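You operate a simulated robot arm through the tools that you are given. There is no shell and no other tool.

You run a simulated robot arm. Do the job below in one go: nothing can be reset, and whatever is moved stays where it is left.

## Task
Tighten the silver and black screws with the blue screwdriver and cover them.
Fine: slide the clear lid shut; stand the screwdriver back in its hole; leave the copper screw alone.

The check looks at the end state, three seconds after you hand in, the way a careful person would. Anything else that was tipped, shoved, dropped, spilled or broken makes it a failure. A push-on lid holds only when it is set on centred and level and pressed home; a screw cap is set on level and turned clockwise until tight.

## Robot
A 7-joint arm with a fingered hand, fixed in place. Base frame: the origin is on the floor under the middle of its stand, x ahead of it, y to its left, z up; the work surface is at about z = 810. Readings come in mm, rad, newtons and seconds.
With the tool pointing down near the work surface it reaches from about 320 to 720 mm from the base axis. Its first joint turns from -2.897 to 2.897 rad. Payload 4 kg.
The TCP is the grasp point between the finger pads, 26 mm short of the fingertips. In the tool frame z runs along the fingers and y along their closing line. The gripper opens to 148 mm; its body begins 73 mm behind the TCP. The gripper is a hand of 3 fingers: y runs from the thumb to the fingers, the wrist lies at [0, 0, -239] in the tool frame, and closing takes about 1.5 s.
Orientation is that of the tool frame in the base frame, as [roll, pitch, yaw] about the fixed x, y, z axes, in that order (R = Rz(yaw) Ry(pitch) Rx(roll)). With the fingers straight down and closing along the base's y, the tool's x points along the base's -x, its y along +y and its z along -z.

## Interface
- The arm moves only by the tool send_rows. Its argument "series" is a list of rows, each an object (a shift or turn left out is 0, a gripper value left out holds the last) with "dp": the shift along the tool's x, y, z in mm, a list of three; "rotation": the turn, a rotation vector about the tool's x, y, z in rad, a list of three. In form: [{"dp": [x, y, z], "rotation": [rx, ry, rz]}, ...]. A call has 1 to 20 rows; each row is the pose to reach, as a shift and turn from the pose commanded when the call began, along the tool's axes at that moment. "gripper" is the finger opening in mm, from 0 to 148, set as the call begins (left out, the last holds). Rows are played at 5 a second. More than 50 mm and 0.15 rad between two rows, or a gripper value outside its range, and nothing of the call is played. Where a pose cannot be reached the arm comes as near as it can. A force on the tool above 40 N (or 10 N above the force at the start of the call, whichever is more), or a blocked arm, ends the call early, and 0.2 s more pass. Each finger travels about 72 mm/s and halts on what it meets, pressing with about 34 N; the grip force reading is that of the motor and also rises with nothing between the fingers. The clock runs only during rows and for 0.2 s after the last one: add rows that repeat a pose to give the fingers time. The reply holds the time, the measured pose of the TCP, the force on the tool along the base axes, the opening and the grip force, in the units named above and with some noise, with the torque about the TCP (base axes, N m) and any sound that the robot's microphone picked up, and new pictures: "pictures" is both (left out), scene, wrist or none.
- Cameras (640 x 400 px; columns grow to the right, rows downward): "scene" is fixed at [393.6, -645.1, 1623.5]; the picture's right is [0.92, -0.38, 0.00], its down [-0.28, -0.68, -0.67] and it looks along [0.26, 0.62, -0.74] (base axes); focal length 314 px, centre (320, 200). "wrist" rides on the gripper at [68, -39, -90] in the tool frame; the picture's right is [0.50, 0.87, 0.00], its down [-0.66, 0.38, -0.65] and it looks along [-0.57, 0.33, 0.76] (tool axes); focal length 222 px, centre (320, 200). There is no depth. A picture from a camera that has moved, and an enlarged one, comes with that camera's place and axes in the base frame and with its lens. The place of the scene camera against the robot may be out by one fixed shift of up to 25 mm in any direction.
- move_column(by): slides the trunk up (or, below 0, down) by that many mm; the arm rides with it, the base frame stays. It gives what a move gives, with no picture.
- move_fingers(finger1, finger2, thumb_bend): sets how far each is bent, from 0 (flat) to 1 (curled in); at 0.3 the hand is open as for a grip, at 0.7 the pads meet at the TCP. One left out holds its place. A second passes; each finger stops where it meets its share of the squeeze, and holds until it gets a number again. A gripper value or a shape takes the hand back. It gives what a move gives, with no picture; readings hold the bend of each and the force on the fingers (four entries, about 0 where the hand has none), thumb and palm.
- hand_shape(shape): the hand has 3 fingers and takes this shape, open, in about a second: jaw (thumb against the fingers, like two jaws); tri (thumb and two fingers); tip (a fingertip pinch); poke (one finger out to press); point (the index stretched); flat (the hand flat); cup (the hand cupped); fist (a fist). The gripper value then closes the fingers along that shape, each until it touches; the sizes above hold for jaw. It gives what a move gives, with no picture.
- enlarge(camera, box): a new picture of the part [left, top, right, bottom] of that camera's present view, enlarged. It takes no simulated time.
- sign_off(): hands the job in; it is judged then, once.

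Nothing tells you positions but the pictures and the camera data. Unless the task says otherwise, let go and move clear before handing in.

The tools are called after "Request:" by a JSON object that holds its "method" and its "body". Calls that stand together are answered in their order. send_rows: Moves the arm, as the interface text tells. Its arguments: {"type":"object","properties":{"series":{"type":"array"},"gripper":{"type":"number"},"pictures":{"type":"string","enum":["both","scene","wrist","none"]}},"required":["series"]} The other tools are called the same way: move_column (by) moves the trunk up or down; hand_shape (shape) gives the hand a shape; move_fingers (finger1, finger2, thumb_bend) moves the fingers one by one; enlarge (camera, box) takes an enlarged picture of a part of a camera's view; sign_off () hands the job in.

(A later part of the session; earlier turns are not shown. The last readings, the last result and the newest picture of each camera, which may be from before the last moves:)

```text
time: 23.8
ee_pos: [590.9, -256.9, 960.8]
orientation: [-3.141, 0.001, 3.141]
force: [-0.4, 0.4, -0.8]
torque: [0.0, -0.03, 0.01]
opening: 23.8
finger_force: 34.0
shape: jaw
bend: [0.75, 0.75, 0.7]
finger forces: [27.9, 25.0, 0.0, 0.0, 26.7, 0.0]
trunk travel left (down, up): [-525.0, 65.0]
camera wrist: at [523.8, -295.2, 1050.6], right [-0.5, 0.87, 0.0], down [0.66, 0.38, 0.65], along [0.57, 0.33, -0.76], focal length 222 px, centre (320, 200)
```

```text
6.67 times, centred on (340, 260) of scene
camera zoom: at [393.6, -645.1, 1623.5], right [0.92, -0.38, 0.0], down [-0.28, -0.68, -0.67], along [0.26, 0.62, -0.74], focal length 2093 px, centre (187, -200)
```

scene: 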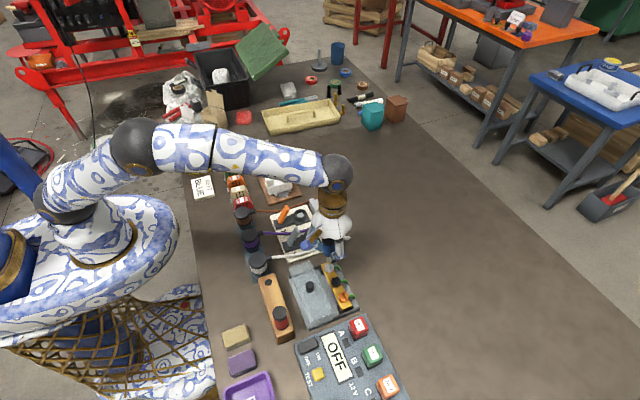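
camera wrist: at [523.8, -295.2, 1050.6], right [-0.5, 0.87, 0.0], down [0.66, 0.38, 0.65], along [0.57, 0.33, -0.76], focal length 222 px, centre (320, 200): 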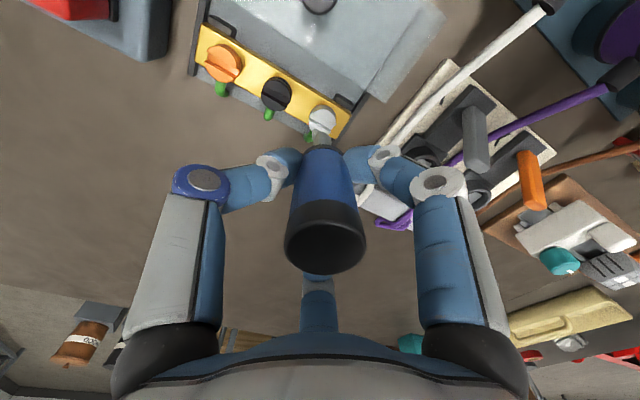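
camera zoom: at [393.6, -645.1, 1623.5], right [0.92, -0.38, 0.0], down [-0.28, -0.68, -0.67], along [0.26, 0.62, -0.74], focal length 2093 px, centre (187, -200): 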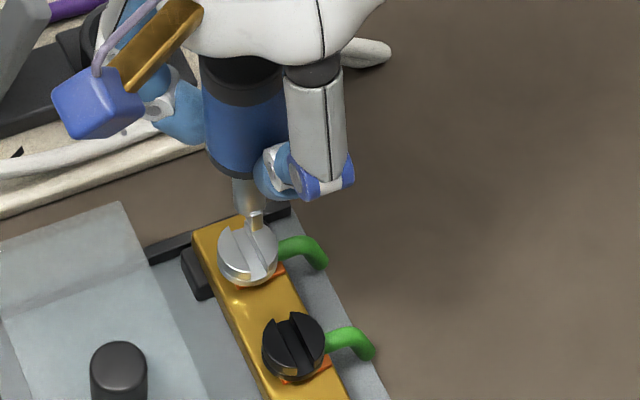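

The blade is just behind the silver slot in this view and parallel to it. I'll zoom further to measure the slot width and blade offset.

Request:
{"method": "enlarge", "body": {"camera": "wrist", "box": [312, 102, 352, 142]}}

Request:
{"method": "enlarge", "body": {"camera": "scene", "box": [318, 252, 358, 282]}}

```text
10.00 times, centred on (332, 122) of wrist
camera zoom: at [523.8, -295.2, 1050.6], right [-0.5, 0.87, 0.0], down [0.66, 0.38, 0.65], along [0.57, 0.33, -0.76], focal length 2221 px, centre (200, 980)
```

zoom: 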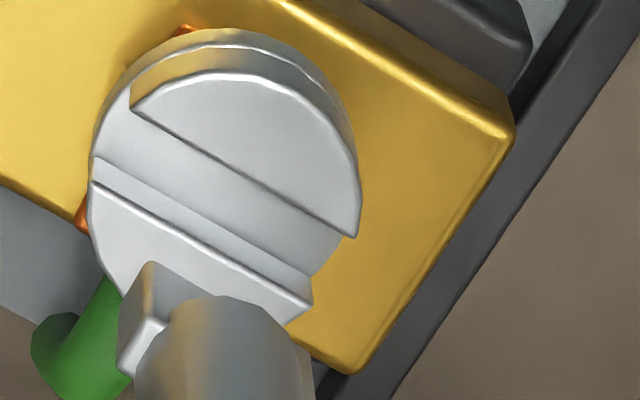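

```text
13.33 times, centred on (338, 267) of scene
camera zoom: at [393.6, -645.1, 1623.5], right [0.92, -0.38, 0.0], down [-0.28, -0.68, -0.67], along [0.26, 0.62, -0.74], focal length 4185 px, centre (80, -693)
```

zoom: 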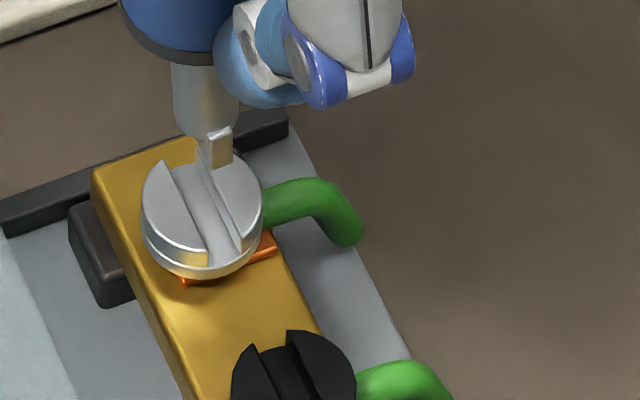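

The slot is ~7.7 mm wide and ~6.6 mm deep, and the blade is ~5 mm thick, so there's about ±1 mm of play. I'll nudge -0.8 mm in x and go down 17 mm, then recheck.

Request:
{"method": "send_rows", "body": {"series": [{"dp": [0.8, 0.3, 4]}, {"dp": [0.8, 0.3, 8]}, {"dp": [0.8, 0.3, 12]}, {"dp": [0.8, 0.3, 15]}, {"dp": [0.8, 0.3, 17]}, {"dp": [0.8, 0.3, 17]}, {"dp": [0.8, 0.3, 17]}], "pictures": "both"}}

Request:
{"method": "enlarge", "body": {"camera": "wrist", "box": [300, 108, 340, 148]}}

Request:
{"method": "enlarge", "body": {"camera": "scene", "box": [318, 252, 358, 282]}}

```text
time: 25.4
ee_pos: [589.1, -256.1, 943.0]
orientation: [-3.14, -0.002, 3.142]
force: [0.2, 1.1, -1.1]
torque: [-0.02, 0.0, 0.0]
opening: 23.9
finger_force: 34.3
shape: jaw
bend: [0.75, 0.75, 0.7]
finger forces: [28.0, 24.8, 0.0, 0.0, 26.5, 0.0]
trunk travel left (down, up): [-525.0, 65.0]
camera wrist: at [521.8, -295.3, 1033.1], right [-0.5, 0.87, 0.0], down [0.66, 0.38, 0.65], along [0.57, 0.33, -0.76], focal length 222 px, centre (320, 200)
```

scene: 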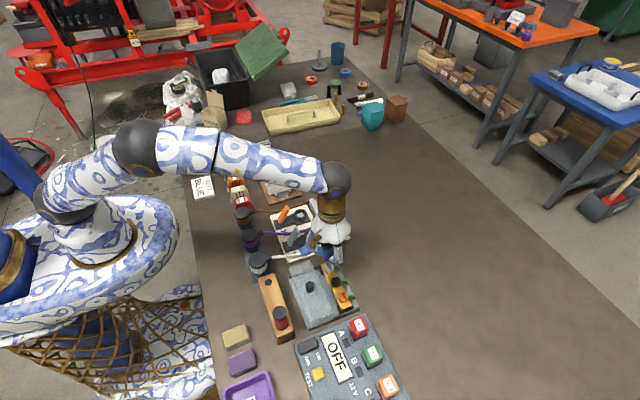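
wrist: 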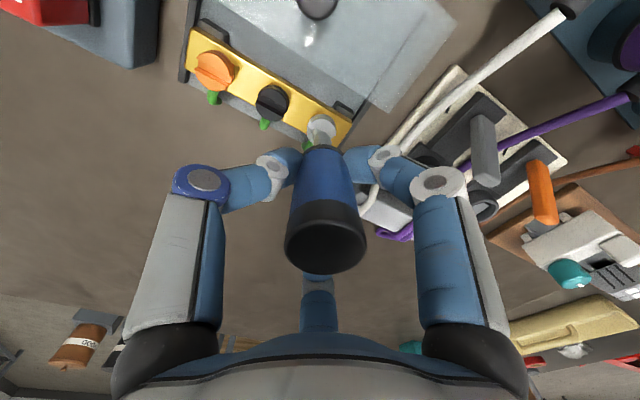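

```text
10.00 times, centred on (320, 128) of wrist
camera zoom: at [521.8, -295.3, 1033.1], right [-0.5, 0.87, 0.0], down [0.66, 0.38, 0.65], along [0.57, 0.33, -0.76], focal length 2221 px, centre (320, 920)
```

zoom: 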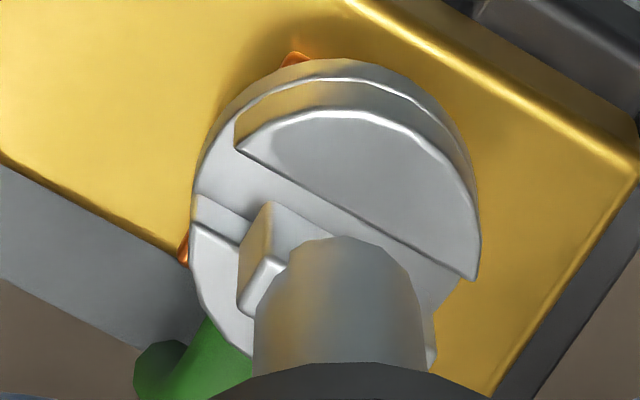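

```text
13.33 times, centred on (338, 267) of scene
camera zoom: at [393.6, -645.1, 1623.5], right [0.92, -0.38, 0.0], down [-0.28, -0.68, -0.67], along [0.26, 0.62, -0.74], focal length 4185 px, centre (80, -693)
```

zoom: 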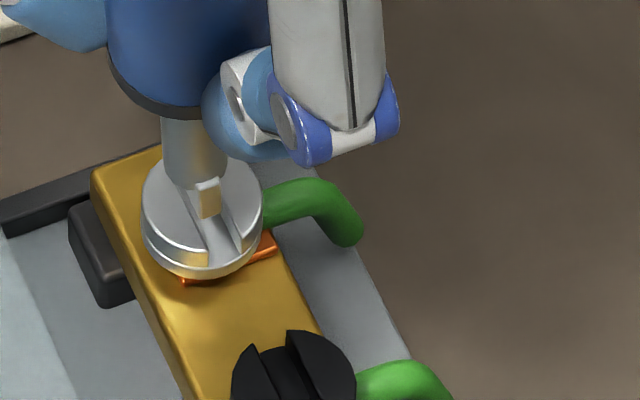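

The blade sits just above the slot, very nearly aligned. I'll lower a further 3 mm and recheck.

Request:
{"method": "send_rows", "body": {"series": [{"dp": [0, 0, 1.5]}, {"dp": [0, 0, 3]}, {"dp": [0, 0, 3]}], "pictures": "wrist"}}

Request:
{"method": "enlarge", "body": {"camera": "wrist", "box": [300, 108, 340, 148]}}

Request:
{"method": "enlarge", "body": {"camera": "scene", "box": [325, 255, 355, 280]}}

```text
time: 26.2
ee_pos: [589.6, -257.5, 940.1]
orientation: [3.141, 0.0, 3.141]
force: [0.3, 0.0, -1.2]
torque: [-0.01, -0.03, 0.0]
opening: 23.6
finger_force: 34.2
shape: jaw
bend: [0.75, 0.75, 0.7]
finger forces: [27.9, 24.9, 0.1, 0.1, 26.6, 0.1]
trunk travel left (down, up): [-525.0, 65.0]
camera wrist: at [522.5, -295.2, 1029.9], right [-0.5, 0.87, 0.0], down [0.66, 0.38, 0.65], along [0.57, 0.33, -0.76], focal length 222 px, centre (320, 200)
```

wrist: 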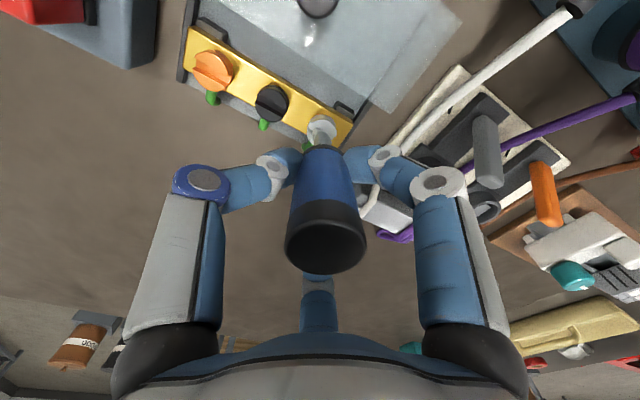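

```text
10.00 times, centred on (320, 128) of wrist
camera zoom: at [522.5, -295.2, 1029.9], right [-0.5, 0.87, 0.0], down [0.66, 0.38, 0.65], along [0.57, 0.33, -0.76], focal length 2221 px, centre (320, 920)
```

zoom: 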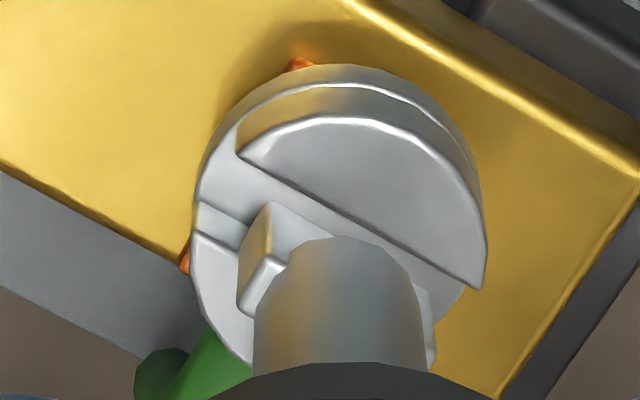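

```text
16.00 times, centred on (340, 268) of scene
camera zoom: at [393.6, -645.1, 1623.5], right [0.92, -0.38, 0.0], down [-0.28, -0.68, -0.67], along [0.26, 0.62, -0.74], focal length 5022 px, centre (0, -880)
```

zoom: 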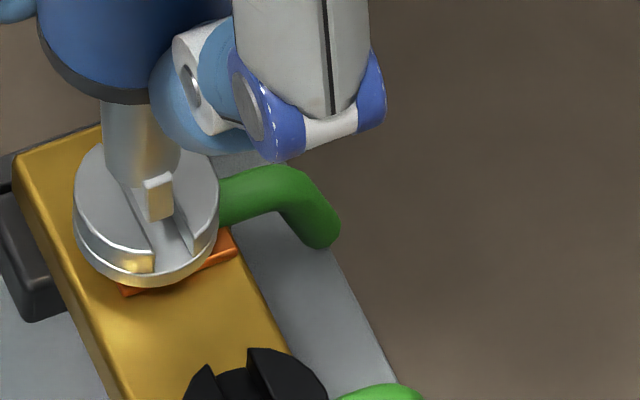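

The blade now lies within the slot's projection. I'll descend in small steps watching the force.

Request:
{"method": "send_rows", "body": {"series": [{"dp": [-0.3, 0, 1]}, {"dp": [-0.3, 0, 2]}, {"dp": [-0.3, 0, 2]}], "pictures": "wrist"}}

Request:
{"method": "enlarge", "body": {"camera": "wrist", "box": [300, 108, 340, 148]}}

```text
time: 27.0
ee_pos: [588.9, -256.7, 937.7]
orientation: [-3.141, 0.001, -3.141]
force: [-0.2, -0.1, -1.4]
torque: [0.0, -0.01, 0.01]
opening: 23.5
finger_force: 33.9
shape: jaw
bend: [0.75, 0.75, 0.7]
finger forces: [27.9, 24.9, 0.0, 0.0, 26.6, 0.0]
trunk travel left (down, up): [-525.0, 65.0]
camera wrist: at [522.0, -295.2, 1028.3], right [-0.5, 0.87, 0.0], down [0.66, 0.38, 0.65], along [0.57, 0.33, -0.76], focal length 222 px, centre (320, 200)
```

wrist: 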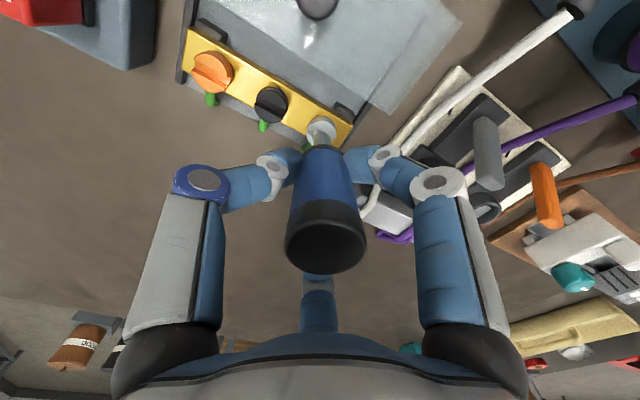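

```text
10.00 times, centred on (320, 128) of wrist
camera zoom: at [522.0, -295.2, 1028.3], right [-0.5, 0.87, 0.0], down [0.66, 0.38, 0.65], along [0.57, 0.33, -0.76], focal length 2221 px, centre (320, 920)
```

zoom: 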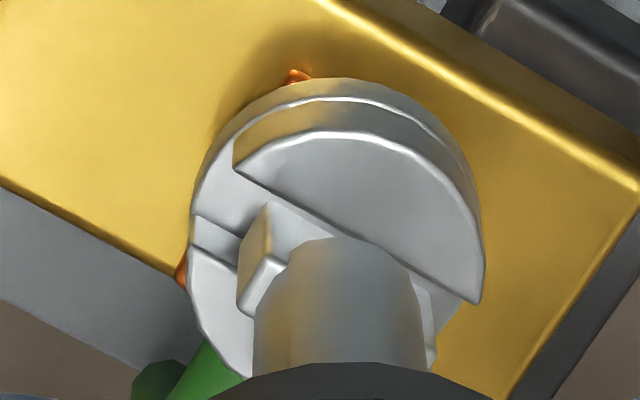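

No contact yet and still centred. I'll continue down 2 mm.

Request:
{"method": "send_rows", "body": {"series": [{"dp": [0, 0, 1]}, {"dp": [0, 0, 2]}, {"dp": [0, 0, 2]}], "pictures": "wrist"}}

Request:
{"method": "enlarge", "body": {"camera": "wrist", "box": [300, 108, 340, 148]}}

Request:
{"method": "enlarge", "body": {"camera": "scene", "box": [325, 255, 355, 280]}}

```text
time: 27.8
ee_pos: [588.6, -256.8, 938.0]
orientation: [3.141, 0.001, -3.141]
force: [0.7, 0.6, -0.7]
torque: [-0.03, -0.04, 0.01]
opening: 23.6
finger_force: 34.0
shape: jaw
bend: [0.75, 0.75, 0.7]
finger forces: [27.9, 24.9, 0.0, 0.0, 26.6, 0.1]
trunk travel left (down, up): [-525.0, 65.0]
camera wrist: at [521.7, -294.9, 1026.4], right [-0.5, 0.87, 0.0], down [0.66, 0.38, 0.65], along [0.57, 0.33, -0.76], focal length 222 px, centre (320, 200)
```

wrist: 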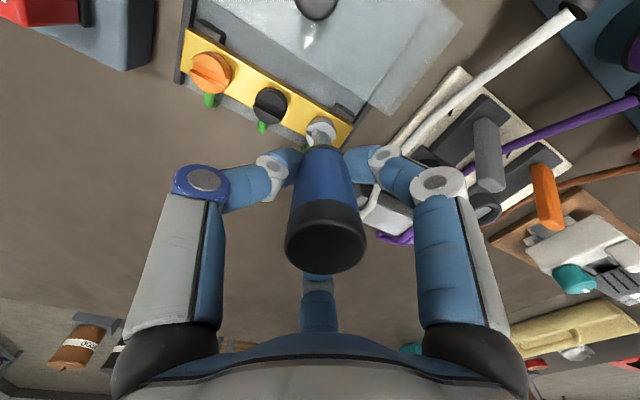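

```text
10.00 times, centred on (320, 128) of wrist
camera zoom: at [521.7, -294.9, 1026.4], right [-0.5, 0.87, 0.0], down [0.66, 0.38, 0.65], along [0.57, 0.33, -0.76], focal length 2221 px, centre (320, 920)
```

zoom: 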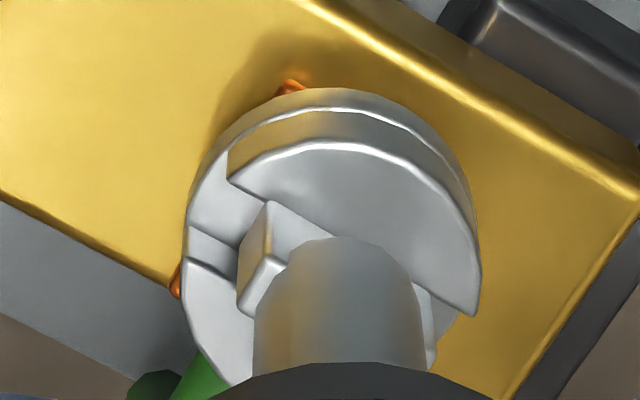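

```text
16.00 times, centred on (340, 268) of scene
camera zoom: at [393.6, -645.1, 1623.5], right [0.92, -0.38, 0.0], down [-0.28, -0.68, -0.67], along [0.26, 0.62, -0.74], focal length 5022 px, centre (0, -880)
```

zoom: 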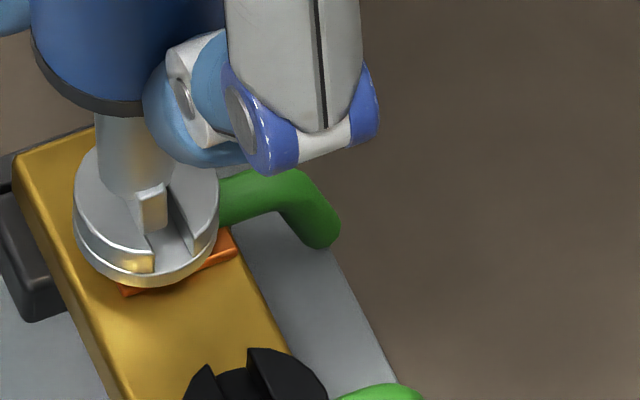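

No contact force yet. I'll go down another 1.5 mm to see whether the tip disappears into the slot.

Request:
{"method": "send_rows", "body": {"series": [{"dp": [-0.4, 0, 0.5]}, {"dp": [-0.4, 0, 1.5]}, {"dp": [-0.4, 0, 1.5]}], "pictures": "wrist"}}

Request:
{"method": "enlarge", "body": {"camera": "wrist", "box": [300, 108, 340, 148]}}

Request:
{"method": "enlarge", "body": {"camera": "scene", "box": [325, 255, 355, 280]}}

```text
time: 28.6
ee_pos: [588.5, -257.5, 934.5]
orientation: [-3.141, -0.001, -3.141]
force: [-0.3, -0.9, 1.3]
torque: [-0.02, -0.03, 0.03]
opening: 24.0
finger_force: 34.2
shape: jaw
bend: [0.75, 0.75, 0.7]
finger forces: [27.8, 25.7, 0.0, 0.0, 27.0, 0.0]
trunk travel left (down, up): [-525.0, 65.0]
camera wrist: at [521.7, -295.1, 1024.3], right [-0.5, 0.87, 0.0], down [0.66, 0.38, 0.65], along [0.57, 0.33, -0.76], focal length 222 px, centre (320, 200)
```

wrist: 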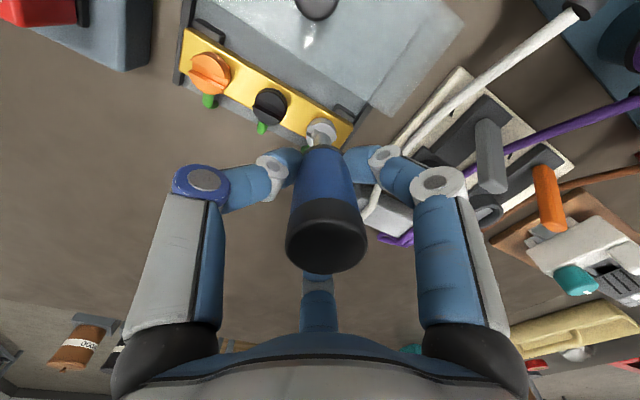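

```text
10.00 times, centred on (320, 128) of wrist
camera zoom: at [521.7, -295.1, 1024.3], right [-0.5, 0.87, 0.0], down [0.66, 0.38, 0.65], along [0.57, 0.33, -0.76], focal length 2221 px, centre (320, 920)
```

zoom: 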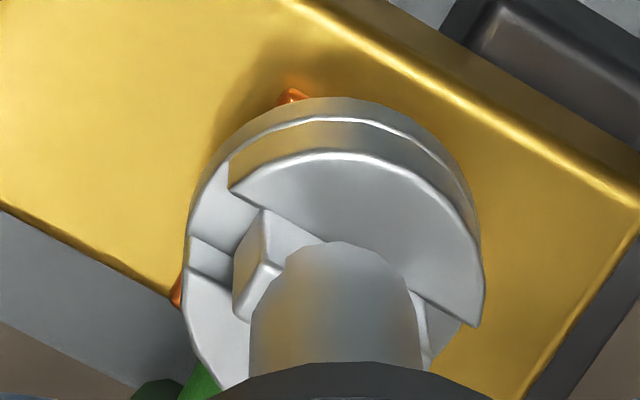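

```text
16.00 times, centred on (340, 268) of scene
camera zoom: at [393.6, -645.1, 1623.5], right [0.92, -0.38, 0.0], down [-0.28, -0.68, -0.67], along [0.26, 0.62, -0.74], focal length 5022 px, centre (0, -880)
```

zoom: 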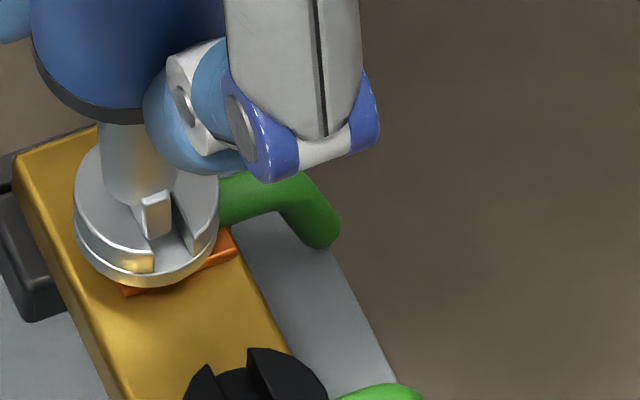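

Light contact appeared and the blade was nudged about 1 mm toward +x, so the hand needs to go that way. I'll lift slightly, shift +x 1.2 mm, and descend again.

Request:
{"method": "send_rows", "body": {"series": [{"dp": [0, 0, -1.5]}, {"dp": [-1.3, 0, -1.5]}, {"dp": [-1.3, 0, 0]}, {"dp": [-1.3, 0, 1.0]}, {"dp": [-1.3, 0, 1.0]}], "pictures": "wrist"}}

Request:
{"method": "enlarge", "body": {"camera": "wrist", "box": [300, 108, 340, 148]}}

Request:
{"method": "enlarge", "body": {"camera": "scene", "box": [325, 255, 355, 280]}}

```text
time: 29.8
ee_pos: [590.9, -257.4, 933.7]
orientation: [-3.141, 0.001, -3.141]
force: [-0.1, -1.0, -1.4]
torque: [0.01, -0.03, -0.02]
opening: 23.6
finger_force: 33.9
shape: jaw
bend: [0.75, 0.75, 0.7]
finger forces: [27.9, 25.1, 0.1, 0.0, 26.6, 0.0]
trunk travel left (down, up): [-525.0, 65.0]
camera wrist: at [523.5, -295.4, 1023.2], right [-0.5, 0.87, 0.0], down [0.66, 0.38, 0.65], along [0.57, 0.33, -0.76], focal length 222 px, centre (320, 200)
```

wrist: 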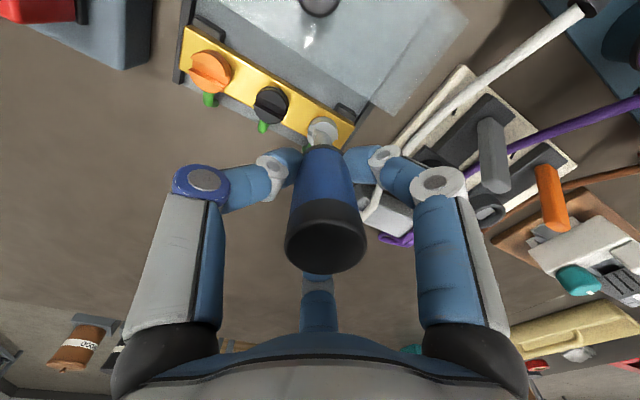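

```text
10.00 times, centred on (320, 128) of wrist
camera zoom: at [523.5, -295.4, 1023.2], right [-0.5, 0.87, 0.0], down [0.66, 0.38, 0.65], along [0.57, 0.33, -0.76], focal length 2221 px, centre (320, 920)
```

zoom: 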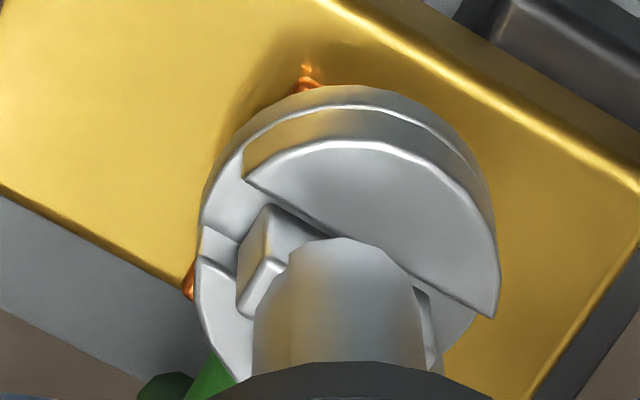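

```text
16.00 times, centred on (340, 268) of scene
camera zoom: at [393.6, -645.1, 1623.5], right [0.92, -0.38, 0.0], down [-0.28, -0.68, -0.67], along [0.26, 0.62, -0.74], focal length 5022 px, centre (0, -880)
```

zoom: 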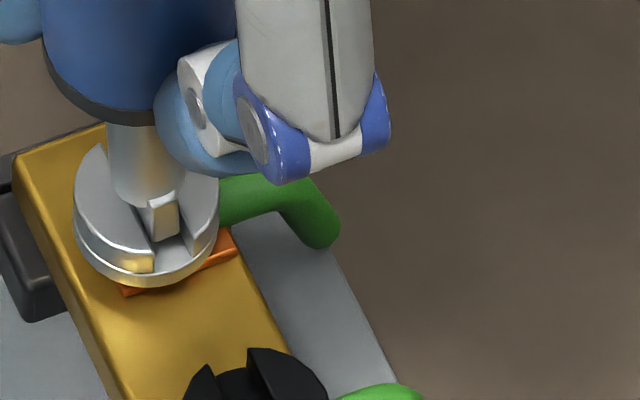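

The blade is now free and sits in the slot in both views. I'll descend further to seat it.

Request:
{"method": "send_rows", "body": {"series": [{"dp": [0, 0, 1]}, {"dp": [0, 0, 2]}, {"dp": [0, 0, 2.5]}, {"dp": [0, 0, 2.5]}], "pictures": "wrist"}}

Request:
{"method": "enlarge", "body": {"camera": "wrist", "box": [300, 108, 340, 148]}}

Request:
{"method": "enlarge", "body": {"camera": "scene", "box": [325, 255, 355, 280]}}

```text
time: 30.8
ee_pos: [591.3, -255.8, 932.0]
orientation: [3.141, 0.0, 3.141]
force: [-0.6, -0.6, -0.9]
torque: [-0.02, 0.0, 0.03]
opening: 23.5
finger_force: 34.2
shape: jaw
bend: [0.75, 0.75, 0.7]
finger forces: [28.0, 25.1, 0.0, 0.0, 26.6, 0.0]
trunk travel left (down, up): [-525.0, 65.0]
camera wrist: at [524.1, -295.0, 1021.0], right [-0.5, 0.87, 0.0], down [0.66, 0.38, 0.65], along [0.57, 0.33, -0.76], focal length 222 px, centre (320, 200)
```

wrist: 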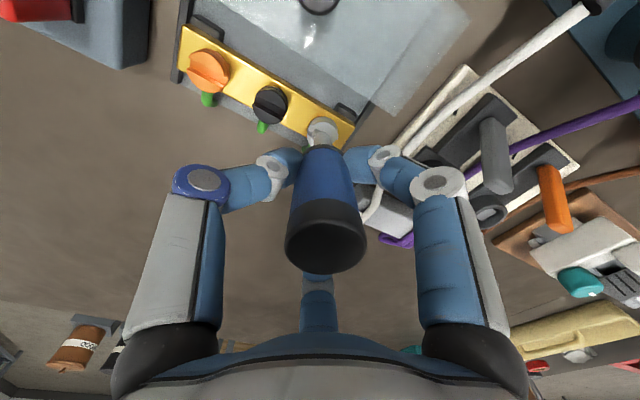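

```text
10.00 times, centred on (320, 128) of wrist
camera zoom: at [524.1, -295.0, 1021.0], right [-0.5, 0.87, 0.0], down [0.66, 0.38, 0.65], along [0.57, 0.33, -0.76], focal length 2221 px, centre (320, 920)
```

zoom: 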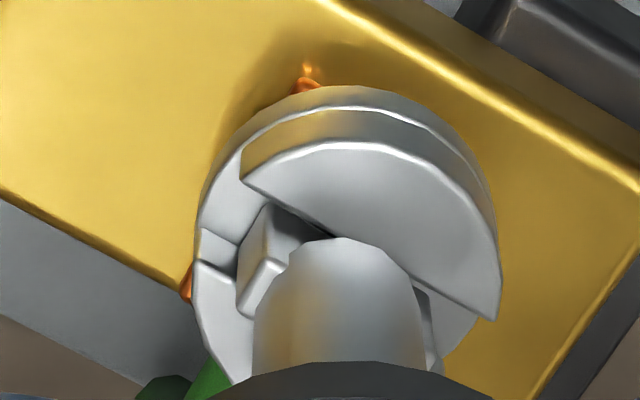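

```text
16.00 times, centred on (340, 268) of scene
camera zoom: at [393.6, -645.1, 1623.5], right [0.92, -0.38, 0.0], down [-0.28, -0.68, -0.67], along [0.26, 0.62, -0.74], focal length 5022 px, centre (0, -880)
```

zoom: 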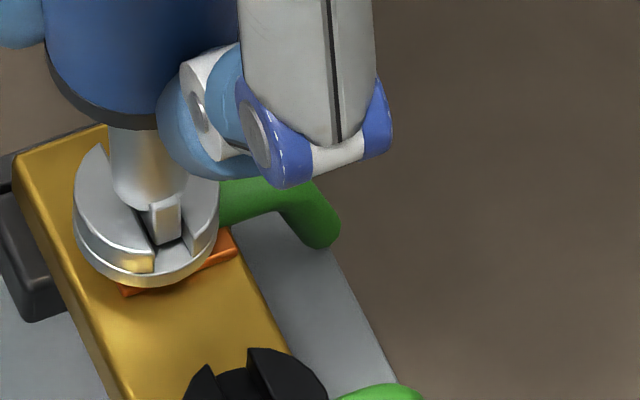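

The blade face is now in the slot's shadow with no contact force. I'll go down a bit more to approach the slot floor.

Request:
{"method": "send_rows", "body": {"series": [{"dp": [0, 0, 1]}, {"dp": [0, 0, 2]}, {"dp": [0, 0, 2]}], "pictures": "wrist"}}

Request:
{"method": "enlarge", "body": {"camera": "wrist", "box": [300, 108, 340, 148]}}

Request:
{"method": "enlarge", "body": {"camera": "scene", "box": [325, 255, 355, 280]}}

```text
time: 31.6
ee_pos: [590.9, -257.8, 930.3]
orientation: [-3.142, 0.001, -3.141]
force: [0.0, 1.0, -1.6]
torque: [0.05, 0.01, 0.0]
opening: 23.9
finger_force: 33.3
shape: jaw
bend: [0.75, 0.75, 0.7]
finger forces: [28.0, 25.1, 0.0, 0.0, 26.6, 0.0]
trunk travel left (down, up): [-525.0, 65.0]
camera wrist: at [524.2, -295.5, 1019.7], right [-0.5, 0.87, 0.0], down [0.66, 0.38, 0.65], along [0.57, 0.33, -0.76], focal length 222 px, centre (320, 200)
```

wrist: 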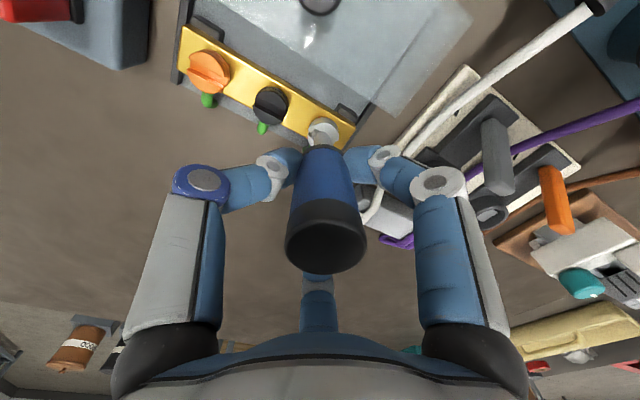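

```text
10.00 times, centred on (320, 128) of wrist
camera zoom: at [524.2, -295.5, 1019.7], right [-0.5, 0.87, 0.0], down [0.66, 0.38, 0.65], along [0.57, 0.33, -0.76], focal length 2221 px, centre (320, 920)
```

zoom: 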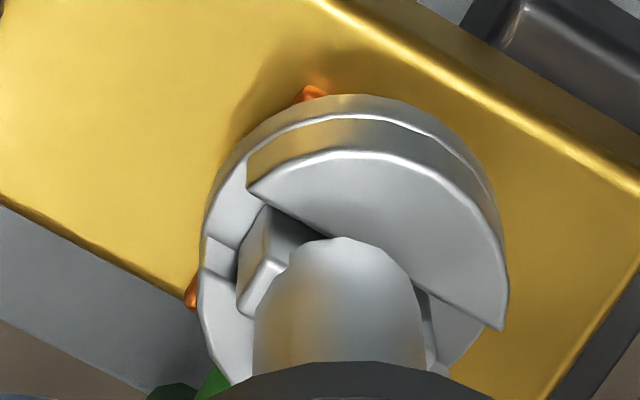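

```text
16.00 times, centred on (340, 268) of scene
camera zoom: at [393.6, -645.1, 1623.5], right [0.92, -0.38, 0.0], down [-0.28, -0.68, -0.67], along [0.26, 0.62, -0.74], focal length 5022 px, centre (0, -880)
```

zoom: 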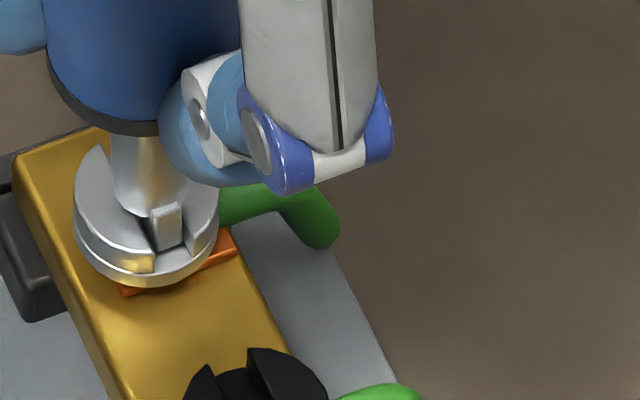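

The blade is clearly inside the slot. I'll press gently down to find the slot floor.

Request:
{"method": "send_rows", "body": {"series": [{"dp": [0, 0, 0.7]}, {"dp": [0, 0, 1.5]}, {"dp": [0, 0, 1.5]}], "pictures": "none"}}

```text
time: 32.4
ee_pos: [589.6, -256.9, 928.5]
orientation: [3.141, -0.001, -3.141]
force: [0.8, 0.8, 3.6]
torque: [0.02, -0.02, -0.02]
opening: 24.0
finger_force: 33.7
shape: jaw
bend: [0.75, 0.75, 0.7]
finger forces: [28.3, 26.1, 0.0, 0.0, 27.1, 0.1]
trunk travel left (down, up): [-525.0, 65.0]
```

Contact with the slot floor (~5 N). Now I'll turn clockwise in small steps, pivoting about the driver's axis (offset slightly from the TCP), and watch torque.

Request:
{"method": "send_rows", "body": {"series": [{"dp": [0.15, 0.14, 0.1], "rotation": [0, 0, 0.075]}, {"dp": [0.31, 0.28, 0.2], "rotation": [0, 0, 0.15]}, {"dp": [0.45, 0.44, 0.2], "rotation": [0, 0, 0.225]}, {"dp": [0.57, 0.6, 0.3], "rotation": [0, 0, 0.3]}, {"dp": [0.57, 0.6, 0.3], "rotation": [0, 0, 0.3]}], "pictures": "wrist"}}

Request:
{"method": "enlarge", "body": {"camera": "wrist", "box": [300, 108, 340, 148]}}

Request:
{"method": "enlarge", "body": {"camera": "scene", "box": [325, 255, 355, 280]}}

```text
time: 33.6
ee_pos: [590.6, -256.1, 928.1]
orientation: [-3.141, 0.001, 2.84]
force: [0.3, -0.5, 5.4]
torque: [-0.11, 0.04, 0.02]
opening: 23.8
finger_force: 33.6
shape: jaw
bend: [0.75, 0.75, 0.69]
finger forces: [28.6, 25.9, 0.0, 0.1, 28.1, 0.0]
trunk travel left (down, up): [-525.0, 65.0]
camera wrist: at [514.7, -272.6, 1018.2], right [-0.22, 0.98, 0.0], down [0.74, 0.17, 0.65], along [0.64, 0.14, -0.76], focal length 222 px, centre (320, 200)
```

wrist: 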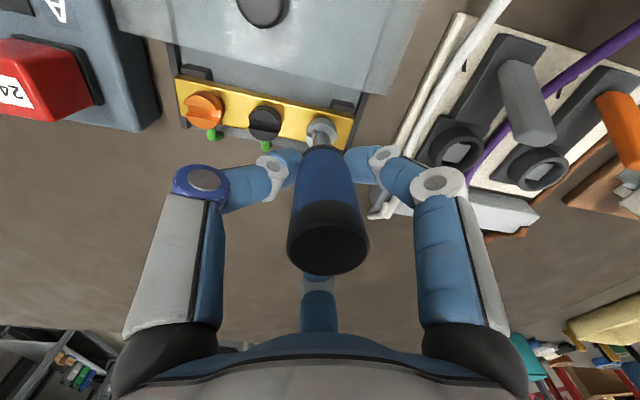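

```text
10.00 times, centred on (320, 128) of wrist
camera zoom: at [514.7, -272.6, 1018.2], right [-0.22, 0.98, 0.0], down [0.74, 0.17, 0.65], along [0.64, 0.14, -0.76], focal length 2221 px, centre (320, 920)
```

zoom: 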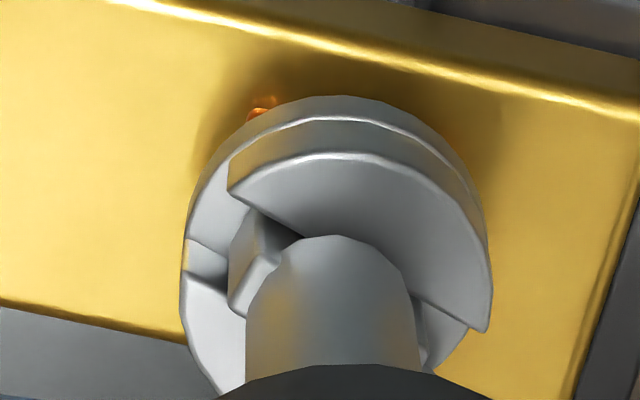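

```text
16.00 times, centred on (340, 268) of scene
camera zoom: at [393.6, -645.1, 1623.5], right [0.92, -0.38, 0.0], down [-0.28, -0.68, -0.67], along [0.26, 0.62, -0.74], focal length 5022 px, centre (0, -880)
```

zoom: 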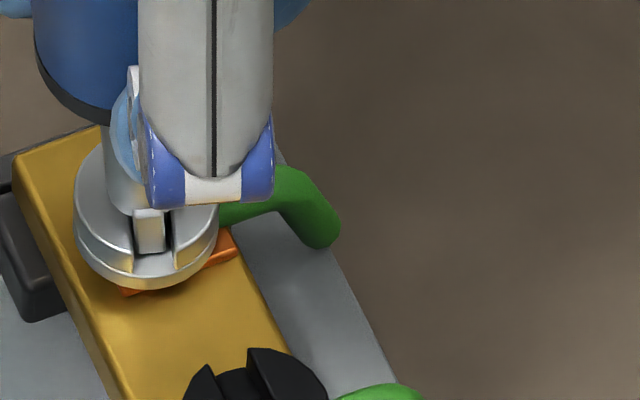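

The screw turned together with the driver. I'll keep turning clockwise another 0.6 rad, with a small re-centring correction.

Request:
{"method": "send_rows", "body": {"series": [{"dp": [-0.25, -0.25, 0.1], "rotation": [0, 0, 0.075]}, {"dp": [-0.34, -0.5, 0.15], "rotation": [0, 0, 0.15]}, {"dp": [-0.2, -0.55, 0.2], "rotation": [0, 0, 0.225]}, {"dp": [-0.11, -0.6, 0.25], "rotation": [0, 0, 0.3]}, {"dp": [0, -0.62, 0.3], "rotation": [0, 0, 0.375]}, {"dp": [0.13, -0.64, 0.35], "rotation": [0, 0, 0.45]}, {"dp": [0.25, -0.66, 0.4], "rotation": [0, 0, 0.525]}, {"dp": [0.37, -0.66, 0.4], "rotation": [0, 0, 0.6]}, {"dp": [0.37, -0.66, 0.4], "rotation": [0, 0, 0.6]}], "pictures": "wrist"}}

Request:
{"method": "enlarge", "body": {"camera": "wrist", "box": [300, 108, 340, 148]}}

Request:
{"method": "enlarge", "body": {"camera": "scene", "box": [325, 255, 355, 280]}}

```text
time: 35.6
ee_pos: [589.9, -256.6, 928.4]
orientation: [3.141, 0.002, 2.241]
force: [3.0, 0.4, 19.9]
torque: [-0.04, -0.07, 0.0]
opening: 24.5
finger_force: 34.1
shape: jaw
bend: [0.75, 0.76, 0.71]
finger forces: [30.9, 30.6, 0.0, 0.0, 29.1, 0.1]
trunk travel left (down, up): [-525.0, 65.0]
camera wrist: at [517.1, -226.3, 1017.3], right [0.37, 0.93, 0.0], down [0.7, -0.28, 0.66], along [0.61, -0.24, -0.76], focal length 222 px, centre (320, 200)
```

wrist: 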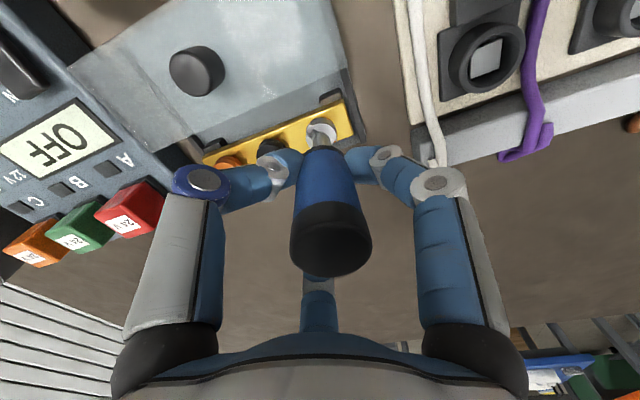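

```text
10.00 times, centred on (320, 128) of wrist
camera zoom: at [517.1, -226.3, 1017.3], right [0.37, 0.93, 0.0], down [0.7, -0.28, 0.66], along [0.61, -0.24, -0.76], focal length 2221 px, centre (320, 920)
```

zoom: 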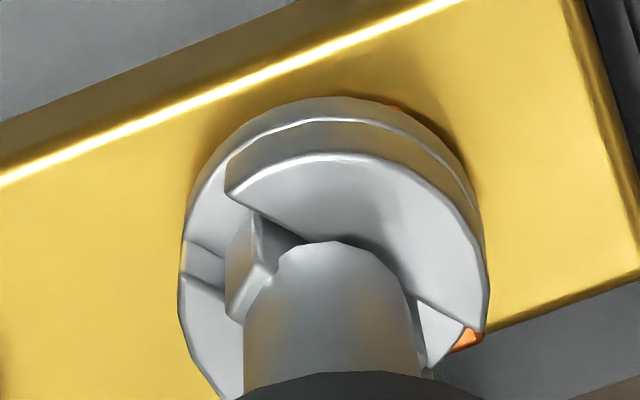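

```text
16.00 times, centred on (340, 268) of scene
camera zoom: at [393.6, -645.1, 1623.5], right [0.92, -0.38, 0.0], down [-0.28, -0.68, -0.67], along [0.26, 0.62, -0.74], focal length 5022 px, centre (0, -880)
```

zoom: 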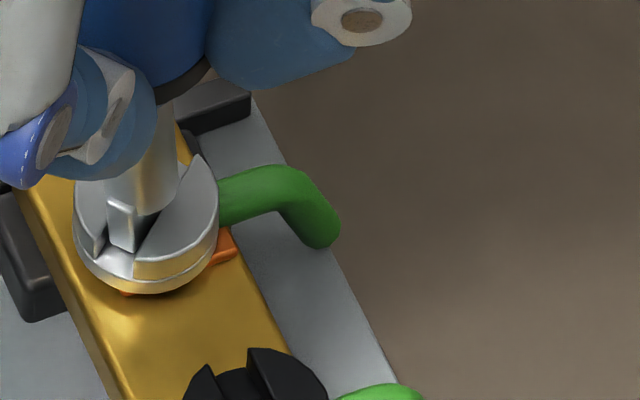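

About 0.9 rad turned so far with negligible torque, so it's not tight yet. Axial press rose to 20 N, so I'll ease up 0.3 mm and turn another 1.2 rad.

Request:
{"method": "send_rows", "body": {"series": [{"dp": [-0.3, -0.2, -0.3], "rotation": [0, 0, 0.1]}, {"dp": [-0.45, -0.4, -0.3], "rotation": [0, 0, 0.2]}, {"dp": [-0.39, -0.45, -0.3], "rotation": [0, 0, 0.3]}, {"dp": [-0.31, -0.45, -0.3], "rotation": [0, 0, 0.4]}, {"dp": [-0.23, -0.46, -0.3], "rotation": [0, 0, 0.5]}, {"dp": [-0.15, -0.46, -0.3], "rotation": [0, 0, 0.6]}, {"dp": [-0.07, -0.45, -0.3], "rotation": [0, 0, 0.7]}, {"dp": [0.01, -0.43, -0.3], "rotation": [0, 0, 0.8]}, {"dp": [0.09, -0.41, -0.3], "rotation": [0, 0, 0.9]}, {"dp": [0.16, -0.37, -0.3], "rotation": [0, 0, 1.0]}, {"dp": [0.23, -0.33, -0.3], "rotation": [0, 0, 1.1]}, {"dp": [0.3, -0.29, -0.3], "rotation": [0, 0, 1.2]}, {"dp": [0.3, -0.29, -0.3], "rotation": [0, 0, 1.2]}], "pictures": "wrist"}}

Request:
{"method": "enlarge", "body": {"camera": "wrist", "box": [300, 108, 340, 148]}}

Request:
{"method": "enlarge", "body": {"camera": "scene", "box": [325, 255, 355, 280]}}

```text
time: 38.4
ee_pos: [589.5, -256.6, 927.4]
orientation: [3.141, -0.001, 1.041]
force: [-3.4, 0.2, 4.5]
torque: [0.11, 0.17, 0.16]
opening: 24.0
finger_force: 34.0
shape: jaw
bend: [0.74, 0.76, 0.72]
finger forces: [39.1, 19.9, 0.0, 0.0, 39.5, 0.0]
trunk travel left (down, up): [-525.0, 65.0]
camera wrist: at [590.1, -177.8, 1017.3], right [1.0, -0.01, 0.0], down [-0.01, -0.76, 0.65], along [0.0, -0.65, -0.76], focal length 222 px, centre (320, 200)
```

wrist: 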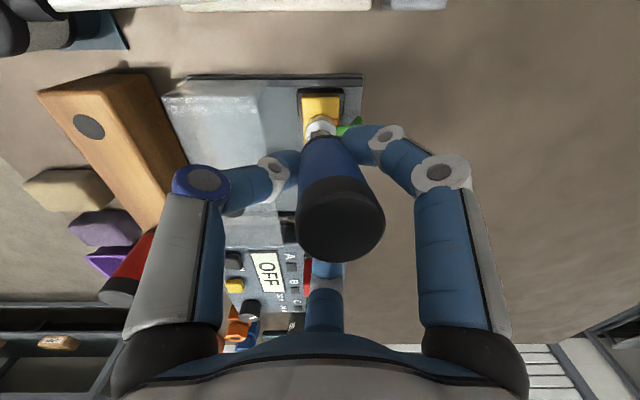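

```text
10.00 times, centred on (320, 128) of wrist
camera zoom: at [590.1, -177.8, 1017.3], right [1.0, -0.01, 0.0], down [-0.01, -0.76, 0.65], along [0.0, -0.65, -0.76], focal length 2221 px, centre (320, 920)
```

zoom: 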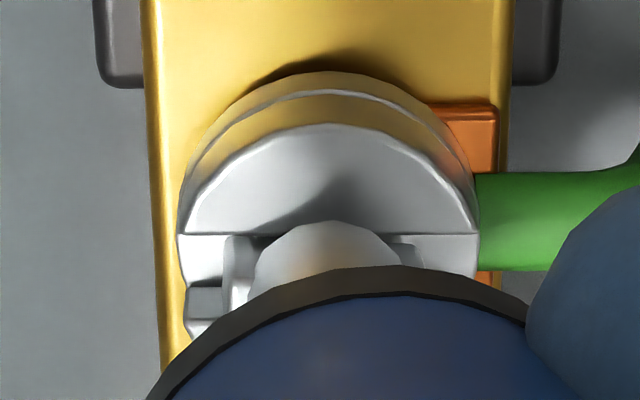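

```text
16.00 times, centred on (340, 268) of scene
camera zoom: at [393.6, -645.1, 1623.5], right [0.92, -0.38, 0.0], down [-0.28, -0.68, -0.67], along [0.26, 0.62, -0.74], focal length 5022 px, centre (0, -880)
```

zoom: 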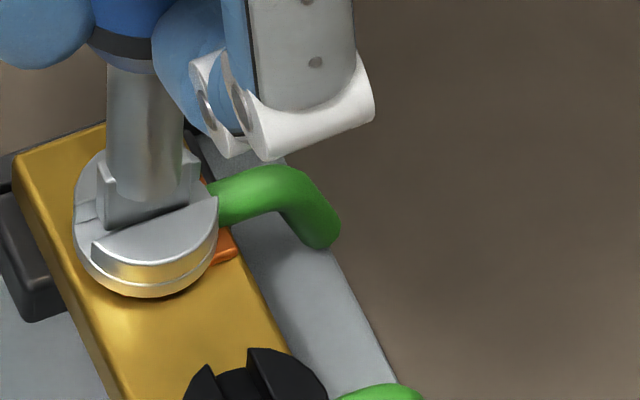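

The slot now lies exactly along x — the screw stopped after exactly 90° while I commanded ~120°, with torque building and the handle slipping in my grip, so the silver screw is at its stop. I'll lift straight off (no back-turn) and inspect.

Request:
{"method": "send_rows", "body": {"series": [{"dp": [0, 0, -3]}, {"dp": [0, 0, -8]}, {"dp": [0, 0, -15]}, {"dp": [0, 0, -25]}, {"dp": [0, 0, -40]}, {"dp": [0, 0, -40]}], "pictures": "both"}}

Request:
{"method": "enlarge", "body": {"camera": "wrist", "box": [260, 60, 400, 160]}}

Request:
{"method": "enlarge", "body": {"camera": "scene", "box": [310, 220, 380, 290]}}

```text
time: 39.8
ee_pos: [589.9, -257.3, 966.7]
orientation: [3.141, 0.0, 1.043]
force: [0.2, 0.2, -0.5]
torque: [-0.02, 0.03, 0.02]
opening: 23.5
finger_force: 33.4
shape: jaw
bend: [0.74, 0.76, 0.72]
finger forces: [38.0, 22.6, 0.0, 0.0, 33.2, 0.1]
trunk travel left (down, up): [-525.0, 65.0]
camera wrist: at [591.2, -178.8, 1056.4], right [1.0, -0.01, 0.0], down [0.0, -0.76, 0.65], along [0.0, -0.65, -0.76], focal length 222 px, centre (320, 200)
```

scene: 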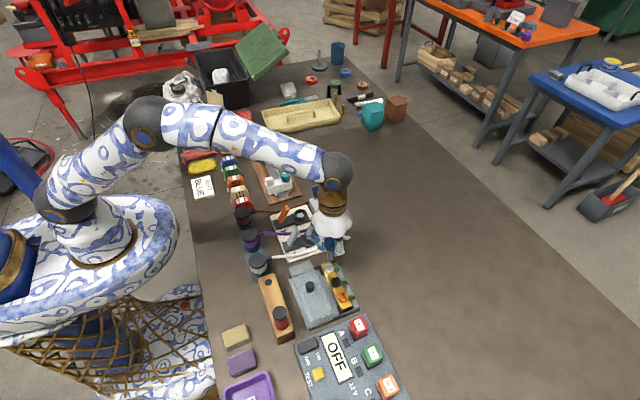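
wrist: 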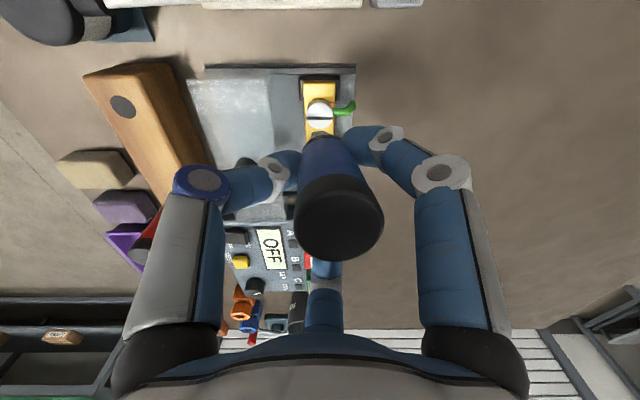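

```text
4.00 times, centred on (330, 110) of wrist
camera zoom: at [591.2, -178.8, 1056.4], right [1.0, -0.01, 0.0], down [0.0, -0.76, 0.65], along [0.0, -0.65, -0.76], focal length 888 px, centre (280, 560)
```

zoom: 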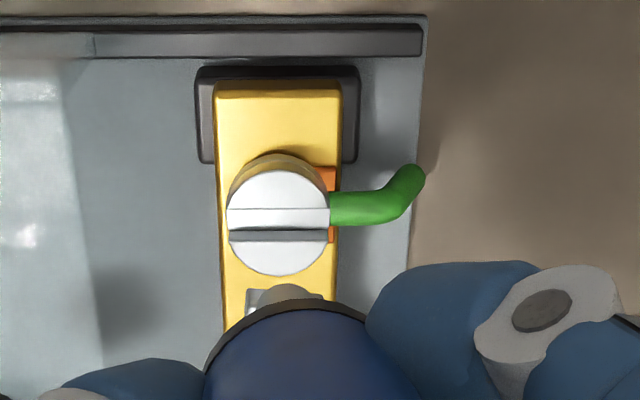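

```text
5.71 times, centred on (345, 255) of scene
camera zoom: at [393.6, -645.1, 1623.5], right [0.92, -0.38, 0.0], down [-0.28, -0.68, -0.67], along [0.26, 0.62, -0.74], focal length 1794 px, centre (177, -114)
```

zoom: 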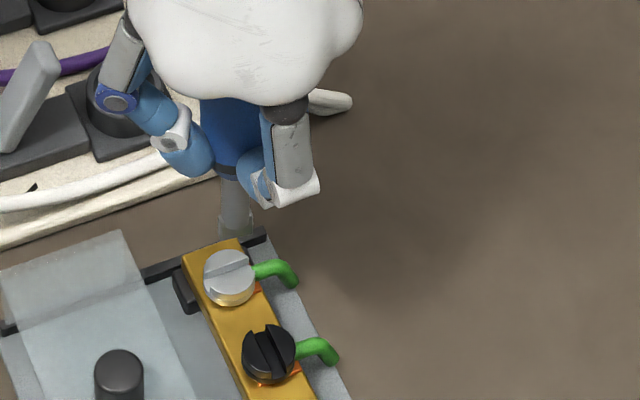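

The silver slot stays along x. The handle twisted ~0.5 rad and tilted in my grip from the over-turn; I'll inspect how it sits in the hand.

Request:
{"method": "enlarge", "body": {"camera": "wrist", "box": [220, 100, 420, 300]}}

Request:
{"method": "enlarge", "body": {"camera": "scene", "box": [315, 215, 365, 265]}}

```text
2.00 times, centred on (320, 200) of wrist
camera zoom: at [591.2, -178.8, 1056.4], right [1.0, -0.01, 0.0], down [0.0, -0.76, 0.65], along [0.0, -0.65, -0.76], focal length 444 px, centre (320, 200)
```

zoom: 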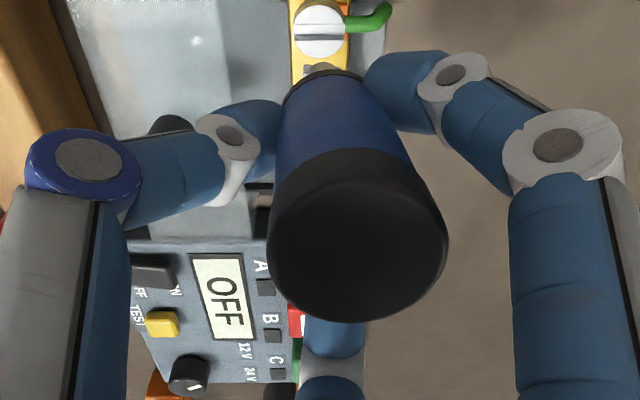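

```text
8.00 times, centred on (340, 240) of scene
camera zoom: at [393.6, -645.1, 1623.5], right [0.92, -0.38, 0.0], down [-0.28, -0.68, -0.67], along [0.26, 0.62, -0.74], focal length 2511 px, centre (160, -120)
```

zoom: 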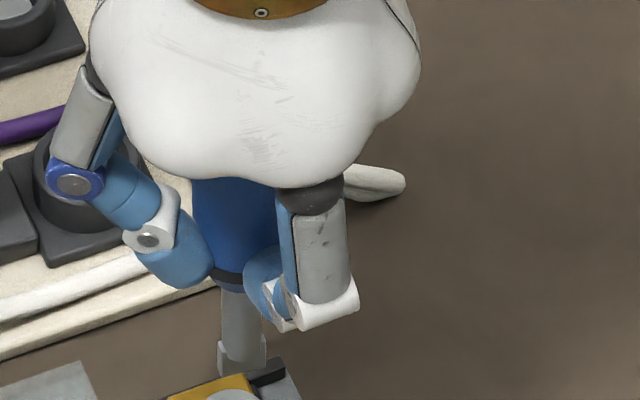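

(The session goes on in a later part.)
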